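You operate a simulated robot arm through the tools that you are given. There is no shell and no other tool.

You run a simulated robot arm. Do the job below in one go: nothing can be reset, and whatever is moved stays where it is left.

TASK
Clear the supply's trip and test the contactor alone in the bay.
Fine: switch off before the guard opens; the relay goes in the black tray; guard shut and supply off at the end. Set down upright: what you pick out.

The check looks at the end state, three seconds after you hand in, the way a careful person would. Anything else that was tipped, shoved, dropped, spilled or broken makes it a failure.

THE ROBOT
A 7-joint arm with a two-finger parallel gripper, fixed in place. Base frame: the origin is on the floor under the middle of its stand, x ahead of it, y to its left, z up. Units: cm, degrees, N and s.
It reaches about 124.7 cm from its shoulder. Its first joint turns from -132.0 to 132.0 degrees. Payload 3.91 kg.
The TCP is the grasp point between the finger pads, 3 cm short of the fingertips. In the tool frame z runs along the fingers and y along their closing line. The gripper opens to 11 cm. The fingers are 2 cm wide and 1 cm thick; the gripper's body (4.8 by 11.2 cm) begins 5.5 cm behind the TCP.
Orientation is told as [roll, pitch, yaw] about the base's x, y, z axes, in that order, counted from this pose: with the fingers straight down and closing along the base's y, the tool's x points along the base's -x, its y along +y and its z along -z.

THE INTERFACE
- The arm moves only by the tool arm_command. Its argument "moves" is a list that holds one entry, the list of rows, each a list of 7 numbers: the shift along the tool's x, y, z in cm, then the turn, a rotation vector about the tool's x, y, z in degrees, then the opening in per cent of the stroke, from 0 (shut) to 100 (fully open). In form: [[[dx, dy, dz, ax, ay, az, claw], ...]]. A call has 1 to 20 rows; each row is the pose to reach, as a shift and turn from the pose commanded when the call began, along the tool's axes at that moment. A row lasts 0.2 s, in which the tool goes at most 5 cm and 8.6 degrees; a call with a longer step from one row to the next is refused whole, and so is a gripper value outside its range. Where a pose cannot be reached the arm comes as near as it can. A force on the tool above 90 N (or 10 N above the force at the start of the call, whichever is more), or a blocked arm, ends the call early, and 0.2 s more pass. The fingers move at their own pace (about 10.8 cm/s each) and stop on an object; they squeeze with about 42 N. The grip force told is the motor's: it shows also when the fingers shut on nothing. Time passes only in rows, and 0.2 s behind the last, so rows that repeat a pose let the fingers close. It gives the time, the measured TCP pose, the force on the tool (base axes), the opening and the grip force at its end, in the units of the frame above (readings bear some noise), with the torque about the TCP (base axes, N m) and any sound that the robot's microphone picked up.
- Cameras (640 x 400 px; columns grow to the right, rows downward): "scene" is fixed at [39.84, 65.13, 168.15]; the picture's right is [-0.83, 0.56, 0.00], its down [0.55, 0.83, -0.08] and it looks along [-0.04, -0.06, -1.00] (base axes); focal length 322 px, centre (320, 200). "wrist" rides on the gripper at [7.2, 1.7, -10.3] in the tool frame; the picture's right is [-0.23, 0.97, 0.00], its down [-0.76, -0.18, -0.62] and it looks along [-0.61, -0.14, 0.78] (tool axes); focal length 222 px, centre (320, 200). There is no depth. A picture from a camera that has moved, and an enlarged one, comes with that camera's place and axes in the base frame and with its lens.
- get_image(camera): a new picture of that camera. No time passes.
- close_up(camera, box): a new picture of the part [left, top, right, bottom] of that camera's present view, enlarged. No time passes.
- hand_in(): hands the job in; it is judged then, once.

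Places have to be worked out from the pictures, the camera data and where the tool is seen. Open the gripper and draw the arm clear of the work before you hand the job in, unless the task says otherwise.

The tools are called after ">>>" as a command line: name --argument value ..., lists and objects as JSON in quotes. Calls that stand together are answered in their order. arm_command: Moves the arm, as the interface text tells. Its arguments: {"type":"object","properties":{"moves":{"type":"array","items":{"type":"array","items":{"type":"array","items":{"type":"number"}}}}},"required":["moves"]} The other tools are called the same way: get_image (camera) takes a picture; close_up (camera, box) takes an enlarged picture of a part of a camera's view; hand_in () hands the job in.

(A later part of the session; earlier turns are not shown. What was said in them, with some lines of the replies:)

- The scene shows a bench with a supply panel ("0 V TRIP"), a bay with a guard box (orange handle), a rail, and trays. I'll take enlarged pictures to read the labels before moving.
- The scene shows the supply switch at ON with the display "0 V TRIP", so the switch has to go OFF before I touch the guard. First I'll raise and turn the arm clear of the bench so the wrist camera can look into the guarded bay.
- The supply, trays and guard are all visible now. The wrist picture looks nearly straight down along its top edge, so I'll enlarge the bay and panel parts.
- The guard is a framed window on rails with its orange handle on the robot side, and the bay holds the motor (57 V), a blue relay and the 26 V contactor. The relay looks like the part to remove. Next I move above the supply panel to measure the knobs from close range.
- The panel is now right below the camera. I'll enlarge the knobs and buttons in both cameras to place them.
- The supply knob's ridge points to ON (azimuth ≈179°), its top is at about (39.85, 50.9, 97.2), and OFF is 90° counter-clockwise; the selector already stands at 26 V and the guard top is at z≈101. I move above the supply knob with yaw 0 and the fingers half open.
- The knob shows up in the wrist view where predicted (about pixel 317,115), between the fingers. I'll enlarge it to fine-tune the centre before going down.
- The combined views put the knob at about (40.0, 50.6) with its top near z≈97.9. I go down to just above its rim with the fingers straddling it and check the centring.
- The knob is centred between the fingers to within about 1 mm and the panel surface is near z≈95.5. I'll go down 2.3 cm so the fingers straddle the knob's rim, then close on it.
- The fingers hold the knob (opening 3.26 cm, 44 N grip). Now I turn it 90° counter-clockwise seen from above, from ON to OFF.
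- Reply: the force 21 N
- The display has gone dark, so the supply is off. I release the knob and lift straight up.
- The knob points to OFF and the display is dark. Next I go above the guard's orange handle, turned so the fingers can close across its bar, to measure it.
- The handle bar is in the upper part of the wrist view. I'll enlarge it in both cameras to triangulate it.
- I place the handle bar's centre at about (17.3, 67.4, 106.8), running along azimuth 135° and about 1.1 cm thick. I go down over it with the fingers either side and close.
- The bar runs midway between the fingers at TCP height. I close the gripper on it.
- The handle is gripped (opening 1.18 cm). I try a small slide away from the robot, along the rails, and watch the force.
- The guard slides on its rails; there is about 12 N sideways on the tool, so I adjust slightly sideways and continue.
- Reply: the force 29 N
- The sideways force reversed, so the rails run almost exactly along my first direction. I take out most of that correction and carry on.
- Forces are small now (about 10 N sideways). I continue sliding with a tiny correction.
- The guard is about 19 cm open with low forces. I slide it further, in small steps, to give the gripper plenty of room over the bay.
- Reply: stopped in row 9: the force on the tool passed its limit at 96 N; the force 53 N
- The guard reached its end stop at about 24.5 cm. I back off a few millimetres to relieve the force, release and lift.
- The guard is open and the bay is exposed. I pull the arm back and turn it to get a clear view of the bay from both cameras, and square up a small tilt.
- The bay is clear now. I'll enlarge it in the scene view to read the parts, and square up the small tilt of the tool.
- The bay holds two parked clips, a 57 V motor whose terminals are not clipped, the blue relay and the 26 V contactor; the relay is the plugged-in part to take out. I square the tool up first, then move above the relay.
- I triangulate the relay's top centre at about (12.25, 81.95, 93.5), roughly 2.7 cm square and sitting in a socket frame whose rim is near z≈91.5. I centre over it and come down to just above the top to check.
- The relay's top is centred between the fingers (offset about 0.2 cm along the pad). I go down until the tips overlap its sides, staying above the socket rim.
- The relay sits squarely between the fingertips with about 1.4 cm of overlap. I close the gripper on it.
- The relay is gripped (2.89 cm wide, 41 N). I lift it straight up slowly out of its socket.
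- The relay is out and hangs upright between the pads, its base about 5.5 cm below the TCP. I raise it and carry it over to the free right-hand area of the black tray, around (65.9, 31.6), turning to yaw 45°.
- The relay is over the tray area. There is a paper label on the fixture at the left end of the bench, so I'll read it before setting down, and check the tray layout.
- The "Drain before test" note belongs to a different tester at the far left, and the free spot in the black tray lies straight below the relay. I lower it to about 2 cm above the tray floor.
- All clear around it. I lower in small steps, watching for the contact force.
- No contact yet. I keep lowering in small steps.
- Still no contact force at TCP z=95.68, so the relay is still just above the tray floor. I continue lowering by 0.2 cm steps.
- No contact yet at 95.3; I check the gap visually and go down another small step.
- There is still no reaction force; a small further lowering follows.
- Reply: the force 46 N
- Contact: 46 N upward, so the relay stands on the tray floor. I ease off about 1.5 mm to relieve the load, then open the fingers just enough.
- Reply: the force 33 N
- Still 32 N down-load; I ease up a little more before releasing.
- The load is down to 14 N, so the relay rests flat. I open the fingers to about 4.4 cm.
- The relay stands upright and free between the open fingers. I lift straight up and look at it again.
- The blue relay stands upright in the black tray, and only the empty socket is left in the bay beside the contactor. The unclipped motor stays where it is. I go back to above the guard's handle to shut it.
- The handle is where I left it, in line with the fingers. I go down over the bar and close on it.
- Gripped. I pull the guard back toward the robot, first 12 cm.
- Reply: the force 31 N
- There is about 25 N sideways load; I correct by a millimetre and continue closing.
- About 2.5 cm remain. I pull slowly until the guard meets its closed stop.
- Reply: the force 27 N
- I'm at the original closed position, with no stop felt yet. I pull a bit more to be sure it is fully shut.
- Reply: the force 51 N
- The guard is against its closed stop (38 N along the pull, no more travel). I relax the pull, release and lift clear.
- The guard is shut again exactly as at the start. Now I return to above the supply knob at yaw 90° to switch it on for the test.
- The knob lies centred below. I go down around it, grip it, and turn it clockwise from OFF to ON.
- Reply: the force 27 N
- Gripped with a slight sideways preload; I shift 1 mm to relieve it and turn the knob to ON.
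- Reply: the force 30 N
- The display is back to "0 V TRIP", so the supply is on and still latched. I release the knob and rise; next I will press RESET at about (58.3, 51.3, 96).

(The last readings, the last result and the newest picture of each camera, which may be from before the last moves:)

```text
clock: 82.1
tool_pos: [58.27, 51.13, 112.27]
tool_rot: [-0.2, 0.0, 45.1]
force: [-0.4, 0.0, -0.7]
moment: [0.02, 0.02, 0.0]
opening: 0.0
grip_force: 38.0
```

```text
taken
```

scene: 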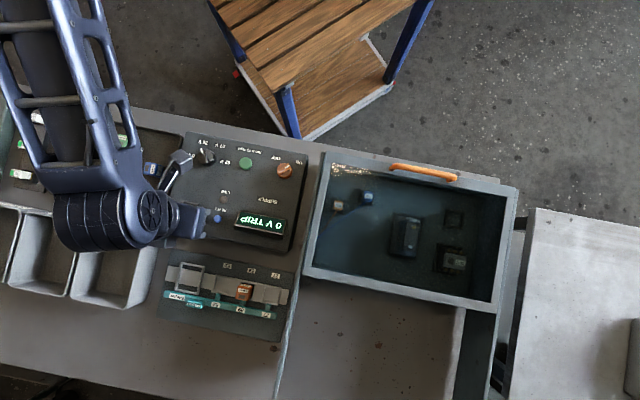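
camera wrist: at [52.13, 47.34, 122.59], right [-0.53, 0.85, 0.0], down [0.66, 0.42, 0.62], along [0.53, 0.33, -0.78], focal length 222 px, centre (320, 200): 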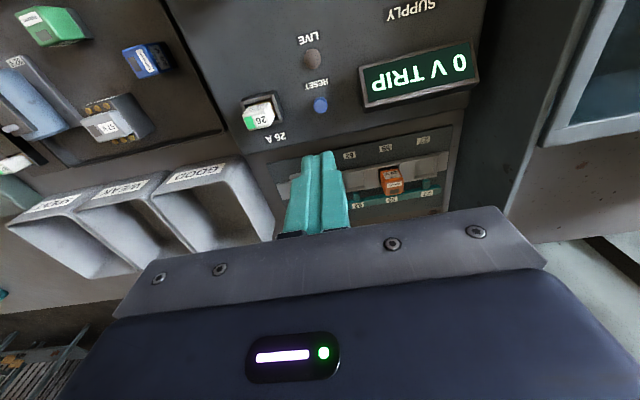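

RESET appears almost exactly where the closed fingertips will land. I'll check it enlarged.

>>> close_up --camera "wrist" --box '[230, 30, 410, 150]'

```text
3.33 times, centred on (320, 90) of wrist
camera zoom: at [52.13, 47.34, 122.59], right [-0.53, 0.85, 0.0], down [0.66, 0.42, 0.62], along [0.53, 0.33, -0.78], focal length 740 px, centre (320, 567)
```

zoom: 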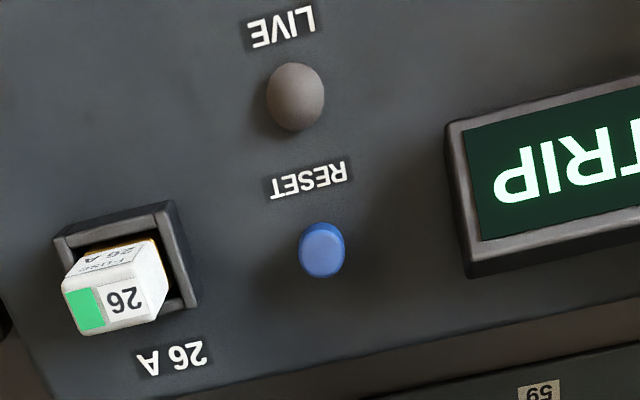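

The blue button is dead centre under the fingertips. I go down to just above it, then press in small steps.

>>> arm_command --moves '[[[0, 0, 4, 0, 0, 0, 0], [0, 0, 8, 0, 0, 0, 0], [0, 0, 11, 0, 0, 0, 0], [0, 0, 12.4, 0, 0, 0, 0], [0, 0, 12.4, 0, 0, 0, 0]]]'

>>> arm_command --moves '[[[0, 0, 0.15, 0, 0, 0, 0], [0, 0, 0.3, 0, 0, 0, 0], [0, 0, 0.45, 0, 0, 0, 0], [0, 0, 0.45, 0, 0, 0, 0]]]'

>>> get_image --camera "wrist"

```text
clock: 83.3
tool_pos: [58.4, 51.37, 99.91]
tool_rot: [-0.1, -0.2, 45.1]
force: [-0.5, 0.2, 0.5]
moment: [0.01, 0.02, 0.01]
opening: 0.0
grip_force: 37.6
```

```text
clock: 84.3
tool_pos: [58.43, 51.24, 99.56]
tool_rot: [-0.2, -0.1, 45.0]
force: [1.1, 0.6, 0.4]
moment: [0.03, -0.01, 0.02]
opening: 0.01
grip_force: 37.6
```

```text
taken
camera wrist: at [52.1, 47.29, 109.76], right [-0.53, 0.85, 0.0], down [0.66, 0.41, 0.62], along [0.53, 0.33, -0.78], focal length 222 px, centre (320, 200)
```

wrist: 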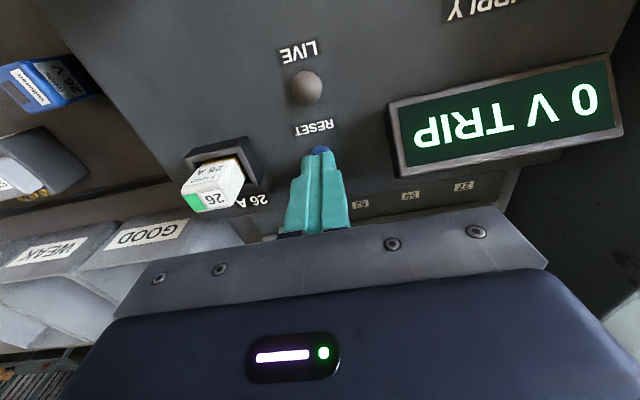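

No contact yet (tips at z≈96.6). I press down further in small steps and watch the force and the display.

>>> arm_command --moves '[[[0, 0, 0.15, 0, 0, 0, 0], [0, 0, 0.3, 0, 0, 0, 0], [0, 0, 0.45, 0, 0, 0, 0], [0, 0, 0.45, 0, 0, 0, 0]]]'

>>> close_up --camera "wrist" --box '[250, 40, 640, 240]'

```text
clock: 85.3
tool_pos: [58.34, 51.17, 99.06]
tool_rot: [-0.3, -0.1, 45.1]
force: [-2.3, -4.4, 10.1]
moment: [-0.13, 0.07, 0.02]
opening: 0.0
grip_force: 37.6
heard: click
```

```text
1.64 times, centred on (445, 140) of wrist
camera zoom: at [52.08, 47.29, 109.36], right [-0.53, 0.85, 0.0], down [0.66, 0.41, 0.63], along [0.53, 0.33, -0.78], focal length 364 px, centre (115, 298)
```

zoom: 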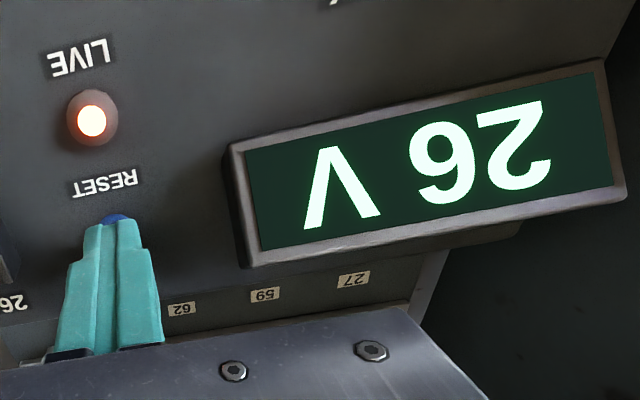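

A click: the display now shows "26 V" and the LIVE lamp is lit, so the trip is cleared and the voltage matches the 26 V contactor. I rise and go over to the green HOLD TO TEST button.

>>> arm_command --moves '[[[0, 0, -2, 0, 0, 0, 0], [0, 0, -5, 0, 0, 0, 0], [0, 0, -9, 0, 0, 0, 0], [3.4, 0.9, -11, 0, 0, 0, 0], [6.8, 1.8, -11, 0, 0, 0, 0], [10.2, 2.7, -11, 0, 0, 0, 0], [13.5, 3.6, -11, 0, 0, 0, 0], [13.5, 3.6, -11, 0, 0, 0, 0]]]'

>>> get_image --camera "wrist"

>>> get_image --camera "scene"

```text
clock: 87.1
tool_pos: [46.07, 44.03, 110.13]
tool_rot: [-0.2, 0.0, 45.1]
force: [0.1, 0.3, -0.2]
moment: [-0.03, 0.0, 0.0]
opening: 0.0
grip_force: 38.2
```

```text
taken
camera wrist: at [39.79, 40.05, 120.45], right [-0.53, 0.85, 0.0], down [0.66, 0.41, 0.62], along [0.53, 0.33, -0.78], focal length 222 px, centre (320, 200)
```

wrist: 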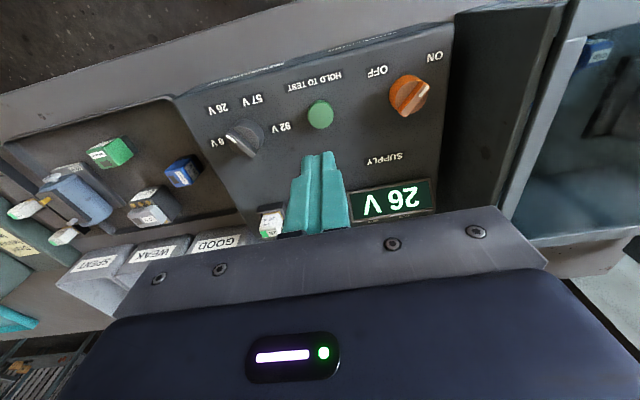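

```text
taken
```

scene: 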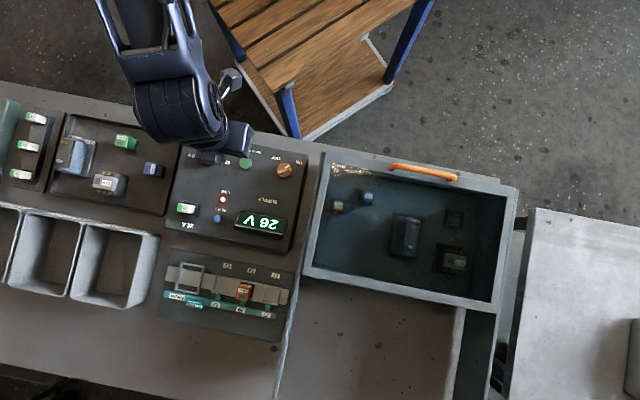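

The green button is about 0.4 cm beyond the tips. I shift accordingly and go down to just above it.

>>> arm_command --moves '[[[-0.2, 0, 4, 0, 0, 0, 0], [-0.35, 0, 8, 0, 0, 0, 0], [-0.35, 0, 9.6, 0, 0, 0, 0], [-0.35, 0, 9.6, 0, 0, 0, 0]]]'

>>> close_up --camera "wrist" --box '[200, 60, 440, 240]'

```text
clock: 88.1
tool_pos: [46.54, 44.23, 100.56]
tool_rot: [-0.2, -0.1, 44.9]
force: [0.9, 0.3, -0.3]
moment: [0.01, 0.02, 0.02]
opening: 0.0
grip_force: 37.7
```

```text
2.22 times, centred on (320, 150) of wrist
camera zoom: at [40.33, 40.33, 110.79], right [-0.53, 0.85, 0.0], down [0.66, 0.41, 0.62], along [0.53, 0.33, -0.78], focal length 494 px, centre (320, 311)
```

zoom: 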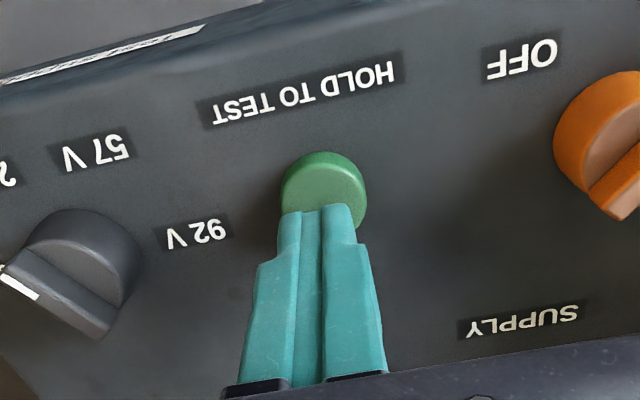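

The tips are slightly past the button centre; I correct by 0.25 cm and press down in small steps until it clicks.

>>> arm_command --moves '[[[0.25, 0.1, 0.3, 0, 0, 0, 0], [0.25, 0.1, 0.6, 0, 0, 0, 0], [0.25, 0.1, 0.9, 0, 0, 0, 0], [0.25, 0.1, 0.9, 0, 0, 0, 0]]]'

>>> get_image --camera "scene"

```text
clock: 89.1
tool_pos: [46.29, 44.28, 99.56]
tool_rot: [-0.2, -0.1, 45.0]
force: [0.6, 0.4, 0.2]
moment: [-0.02, -0.01, 0.01]
opening: 0.0
grip_force: 37.9
```

```text
taken
```

scene: 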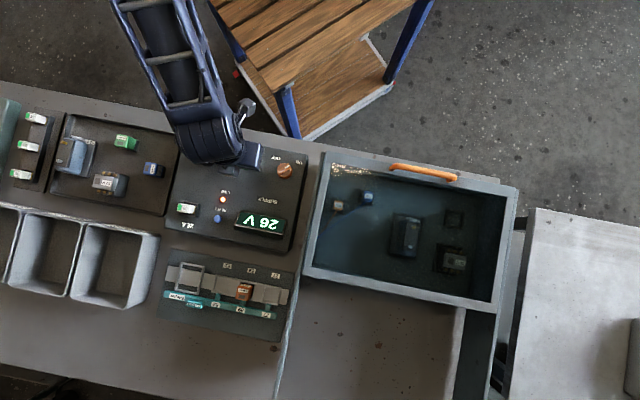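

No contact yet at tip height 96.6. I press further down in small steps.

>>> arm_command --moves '[[[0, 0, 0.15, 0, 0, 0, 0], [0, 0, 0.3, 0, 0, 0, 0], [0, 0, 0.45, 0, 0, 0, 0], [0, 0, 0.45, 0, 0, 0, 0]]]'

>>> close_up --camera "scene" --box '[160, 130, 520, 330]'

```text
clock: 90.1
tool_pos: [46.22, 44.2, 99.03]
tool_rot: [-0.1, -0.1, 45.1]
force: [0.5, -1.3, 10.2]
moment: [-0.07, -0.03, -0.04]
opening: 0.01
grip_force: 37.5
heard: click
```

```text
1.78 times, centred on (340, 230) of scene
camera zoom: at [39.84, 65.13, 168.15], right [-0.83, 0.56, 0.0], down [0.55, 0.83, -0.08], along [-0.04, -0.06, -1.0], focal length 572 px, centre (284, 147)
```

zoom: 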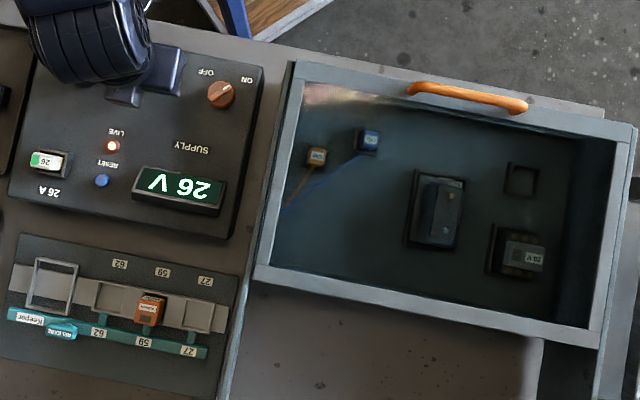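

A click sounded as the button went in, with 26 V still shown and no trip. I hold it down for a few seconds and watch the contactor and the motor.

>>> arm_command --moves '[[[0, 0, 0.05, 0, 0, 0, 0], [0, 0, 0.05, 0, 0, 0, 0], [0, 0, 0.05, 0, 0, 0, 0], [0, 0, 0.05, 0, 0, 0, 0], [0, 0, 0.05, 0, 0, 0, 0], [0, 0, 0.05, 0, 0, 0, 0], [0, 0, 0.05, 0, 0, 0, 0], [0, 0, 0.05, 0, 0, 0, 0], [0, 0, 0.05, 0, 0, 0, 0], [0, 0, 0.05, 0, 0, 0, 0]]]'

>>> close_up --camera "scene" --box '[375, 195, 495, 295]'

>>> close_up --camera "scene" --box '[160, 130, 320, 250]'

```text
clock: 92.3
tool_pos: [46.31, 44.3, 98.99]
tool_rot: [-0.1, -0.1, 45.0]
force: [4.5, 1.6, 13.2]
moment: [0.06, -0.12, 0.01]
opening: 0.0
grip_force: 37.6
```

```text
4.00 times, centred on (435, 245) of scene
camera zoom: at [39.84, 65.13, 168.15], right [-0.83, 0.56, 0.0], down [0.55, 0.83, -0.08], along [-0.04, -0.06, -1.0], focal length 1287 px, centre (-140, 20)
```

zoom: 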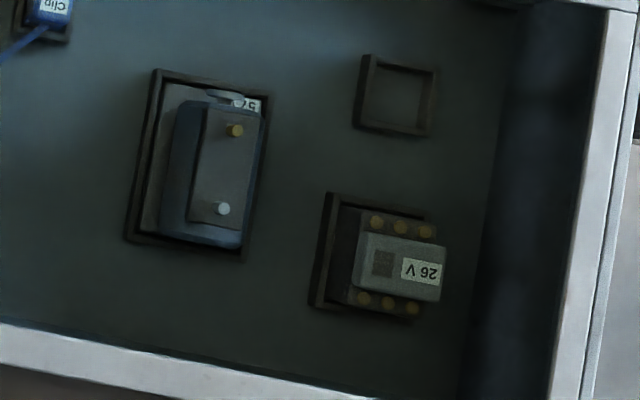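

```text
3.33 times, centred on (240, 190) of scene
camera zoom: at [39.84, 65.13, 168.15], right [-0.83, 0.56, 0.0], down [0.55, 0.83, -0.08], along [-0.04, -0.06, -1.0], focal length 1072 px, centre (587, 233)
```

zoom: 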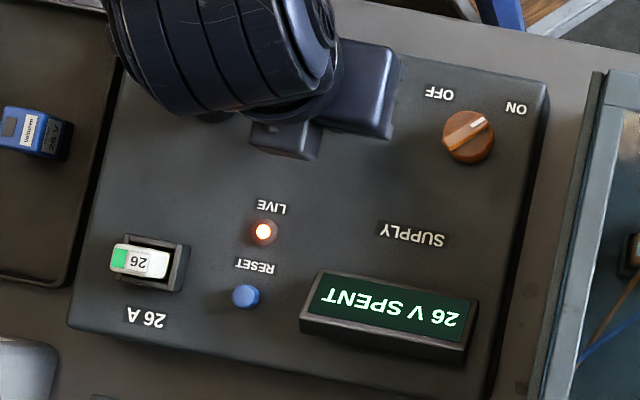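

The display now reads "26 V SPENT": the test on the contactor alone has run to a result, with no trip and the motor not turning. I release the button and see what the display shows.

>>> arm_command --moves '[[[0, 0, -0.5, 0, 0, 0, 0], [0, 0, -2, 0, 0, 0, 0], [0, 0, -5, 0, 0, 0, 0], [0, 0, -9, 0, 0, 0, 0], [0, 0, -13, 0, 0, 0, 0], [0, 0, -13, 0, 0, 0, 0]]]'

>>> get_image --camera "wrist"

>>> close_up --camera "scene" --box '[160, 130, 320, 250]'

```text
clock: 93.7
tool_pos: [46.26, 44.34, 112.15]
tool_rot: [-0.1, 0.0, 45.0]
force: [0.1, -0.3, -0.3]
moment: [-0.07, 0.01, -0.01]
opening: 0.0
grip_force: 37.5
```

```text
taken
camera wrist: at [39.99, 40.42, 122.47], right [-0.53, 0.85, 0.0], down [0.66, 0.41, 0.62], along [0.53, 0.33, -0.78], focal length 222 px, centre (320, 200)
```

wrist: 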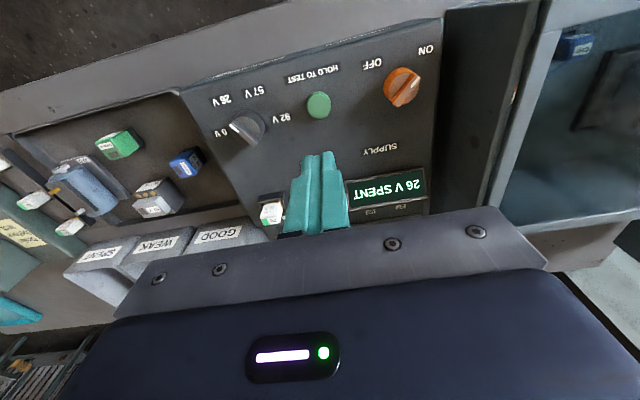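

```text
3.33 times, centred on (240, 190) of scene
camera zoom: at [39.84, 65.13, 168.15], right [-0.83, 0.56, 0.0], down [0.55, 0.83, -0.08], along [-0.04, -0.06, -1.0], focal length 1072 px, centre (587, 233)
```

zoom: 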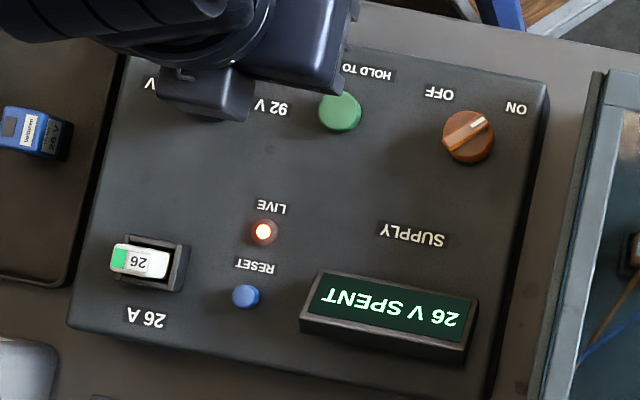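

The result "26 V SPENT" stays on the display, so the test is done. Now I return above the supply knob at yaw 0° with the fingers open to switch it off.

>>> arm_command --moves '[[[0, 1.5, 0, 0, 0, 7.5, 20], [0, 3, 0, 0, 0, 15, 40], [0, 4.5, 0, 0, 0, 22.5, 50], [0, 6, 0, 0, 0, 30, 50], [0.05, 7.5, 0, 0, 0, 37.5, 50], [0.07, 8.84, 0, 0, 0, 45, 50], [0.07, 8.84, 0, 0, 0, 45, 50]]]'

>>> close_up --camera "wrist" --box '[220, 60, 420, 220]'

```text
clock: 95.3
tool_pos: [40.0, 50.66, 112.02]
tool_rot: [0.0, -0.2, 0.0]
force: [-0.2, -0.1, -0.7]
moment: [-0.01, 0.0, 0.02]
opening: 5.52
grip_force: 0.3
```

```text
2.50 times, centred on (320, 140) of wrist
camera zoom: at [32.81, 52.27, 122.3], right [0.23, 0.97, 0.0], down [0.76, -0.18, 0.63], along [0.61, -0.14, -0.78], focal length 555 px, centre (320, 350)
```

zoom: 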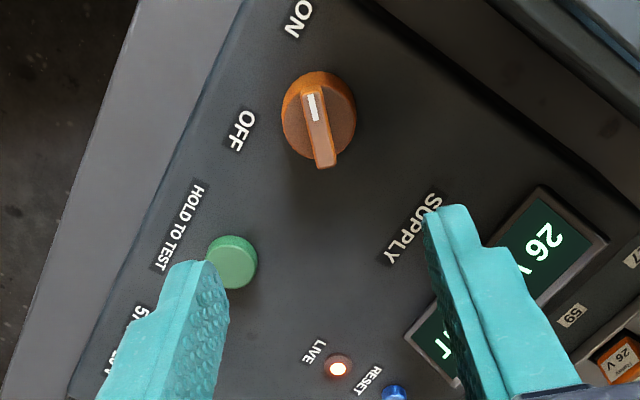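

The knob, pointing to ON, is centred below. I go down, grip it and turn it back to OFF.

>>> arm_command --moves '[[[0, -0.1, 4, 0, 0, 0, 50], [0, -0.1, 8, 0, 0, 0, 50], [0, -0.1, 11, 0, 0, 0, 50], [0, -0.1, 12.6, 0, 0, 0, 50], [0, -0.1, 12.6, 0, 0, 0, 50], [0, -0.1, 12.6, 0, 0, 0, 25], [0, -0.1, 12.6, 0, 0, 0, 10], [0, -0.1, 12.6, 0, 0, 0, 0], [0, -0.1, 12.6, 0, 0, 0, 0]]]'

>>> arm_command --moves '[[[0, 0, 0, 0, 0, -7.5, 0], [0, 0, 0, 0, 0, -15, 0], [0, 0, 0, 0, 0, -22.5, 0], [0, 0, 0, 0, 0, -30, 0], [0, 0, 0, 0, 0, -37.5, 0], [0, 0, 0, 0, 0, -45, 0], [0, 0, 0, 0, 0, -52.5, 0], [0, 0, 0, 0, 0, -60, 0], [0, 0, 0, 0, 0, -67.5, 0], [0, 0, 0, 0, 0, -75, 0], [0, 0, 0, 0, 0, -82.5, 0], [0, 0, 0, 0, 0, -90, 0], [0, 0, 0, 0, 0, -90, 0]]]'

>>> get_image --camera "scene"

```text
clock: 97.3
tool_pos: [39.83, 50.51, 99.3]
tool_rot: [0.2, -0.2, 0.1]
force: [-0.5, 50.1, -7.9]
moment: [1.63, 0.09, -0.03]
opening: 3.25
grip_force: 45.4
```

```text
clock: 100.1
tool_pos: [40.01, 50.49, 99.33]
tool_rot: [-0.1, 0.1, 90.1]
force: [-21.2, 13.8, 2.8]
moment: [0.38, 0.71, -0.69]
opening: 3.22
grip_force: 44.9
```

```text
taken
```

scene: 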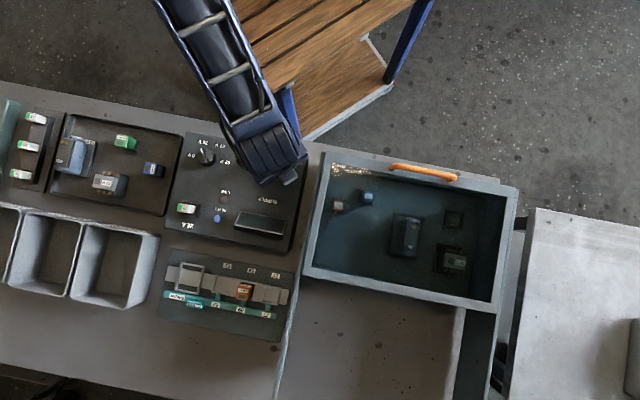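

The display and LIVE lamp are dark: the supply is off. I release the knob and lift clear, then check its position.

>>> arm_command --moves '[[[0, 0, 0, 0, 0, 0, 30], [0, 0, 0, 0, 0, 0, 55], [0, 0, 0, 0, 0, 0, 55], [0, 0, -3, 0, 0, 0, 55], [0, 0, -7, 0, 0, 0, 55], [0, 0, -11, 0, 0, 0, 55], [0, 0, -15, 0, 0, 0, 55], [0, 0, -20, 0, 0, 0, 55], [0, 0, -25, 0, 0, 0, 55], [0, 0, -25, 0, 0, 0, 55]]]'

>>> get_image --camera "wrist"

```text
clock: 102.3
tool_pos: [40.03, 50.53, 124.41]
tool_rot: [-0.1, 0.0, 90.0]
force: [-0.2, 0.3, -0.5]
moment: [-0.04, -0.01, -0.01]
opening: 6.08
grip_force: 0.0
```

```text
taken
camera wrist: at [38.37, 43.24, 134.72], right [-0.97, 0.23, 0.0], down [0.18, 0.76, 0.62], along [0.14, 0.61, -0.78], focal length 222 px, centre (320, 200)
```

wrist: 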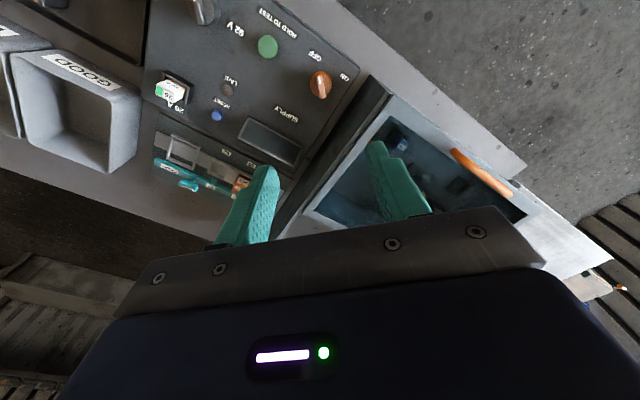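

I draw the arm back off the bench with the gripper open and take a final look at everything.

>>> arm_command --moves '[[[2, 2.5, -1, 0, 0, 6, 70], [4, 5, -2, 0, 0, 12, 80], [6.2, 7.5, -3, 0, 0, 18, 100], [8.3, 10, -4, 0, 0, 24, 100], [10.4, 12.5, -5, 0, 0, 30, 100], [12.5, 15, -6, 0, 0, 36, 100], [14.5, 17.5, -6, 0, 0, 42, 100], [14.5, 17.5, -6, 0, 0, 42, 100]]]'

>>> get_image --camera "scene"

>>> close_up --camera "scene" --box '[160, 130, 320, 250]'

>>> close_up --camera "scene" --box '[0, 90, 190, 210]'

>>> close_up --camera "scene" --box '[300, 140, 530, 320]'

```text
clock: 104.1
tool_pos: [22.37, 36.01, 130.34]
tool_rot: [-0.2, 0.1, 48.0]
force: [0.6, 0.5, -1.5]
moment: [-0.03, 0.03, -0.02]
opening: 11.01
grip_force: 0.1
```

```text
taken
```

scene: 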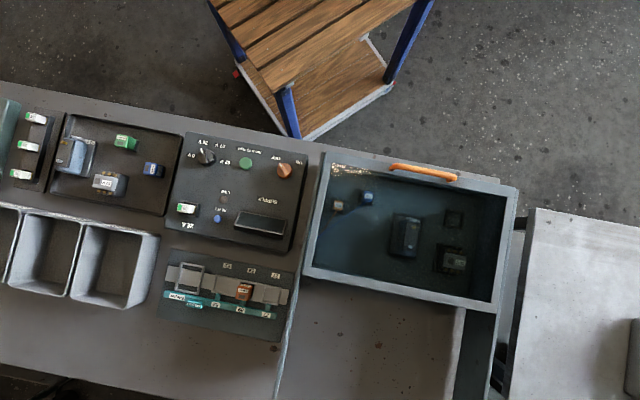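

```text
3.33 times, centred on (240, 190) of scene
camera zoom: at [39.84, 65.13, 168.15], right [-0.83, 0.56, 0.0], down [0.55, 0.83, -0.08], along [-0.04, -0.06, -1.0], focal length 1072 px, centre (587, 233)
```

zoom: 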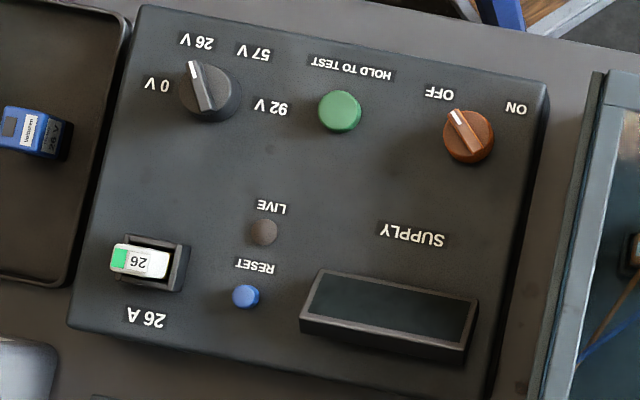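

```text
3.33 times, centred on (95, 150) of scene
camera zoom: at [39.84, 65.13, 168.15], right [-0.83, 0.56, 0.0], down [0.55, 0.83, -0.08], along [-0.04, -0.06, -1.0], focal length 1072 px, centre (1070, 367)
```

zoom: 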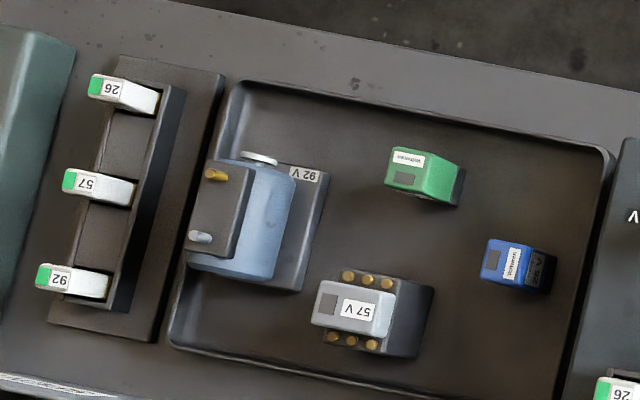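

```text
2.22 times, centred on (415, 230) of scene
camera zoom: at [39.84, 65.13, 168.15], right [-0.83, 0.56, 0.0], down [0.55, 0.83, -0.08], along [-0.04, -0.06, -1.0], focal length 715 px, centre (109, 133)
```

zoom: 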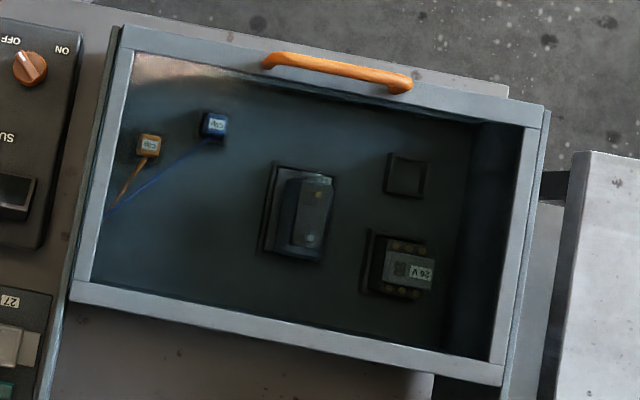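

Final check: the knob points to OFF and the display is dark. The guard is shut as at the start, with the contactor in its socket, and the blue relay stands upright in the black tray. The test on the contactor gave "26 V SPENT". The arm is clear with the gripper open, so I hand in.

>>> hand_in

```text
The job is handed in.
```

The trip is cleared and the contactor has been tested. The display read "26 V SPENT", so the contactor failed its test.

- **Order of work:** I switched the supply off first. Then I opened the guard, moved the blue relay from the bay to the black tray, and shut the guard again.
- **Trip and test:** With the supply back on it still showed "0 V TRIP". RESET brought it to 26 V, and holding the test button gave the result with no new trip.
- **End state:** The supply is off, the guard is shut, the relay stands upright in the black tray, and the arm is clear with the gripper open. The last pictures show nothing else moved.

**Motor left in the bay:** I took "alone" to mean with the relay out. The 57 V motor stayed in place because its two clips were parked, so it was not connected. It did not appear to turn during the test. If you meant the bay to hold nothing but the contactor, this does not meet that.
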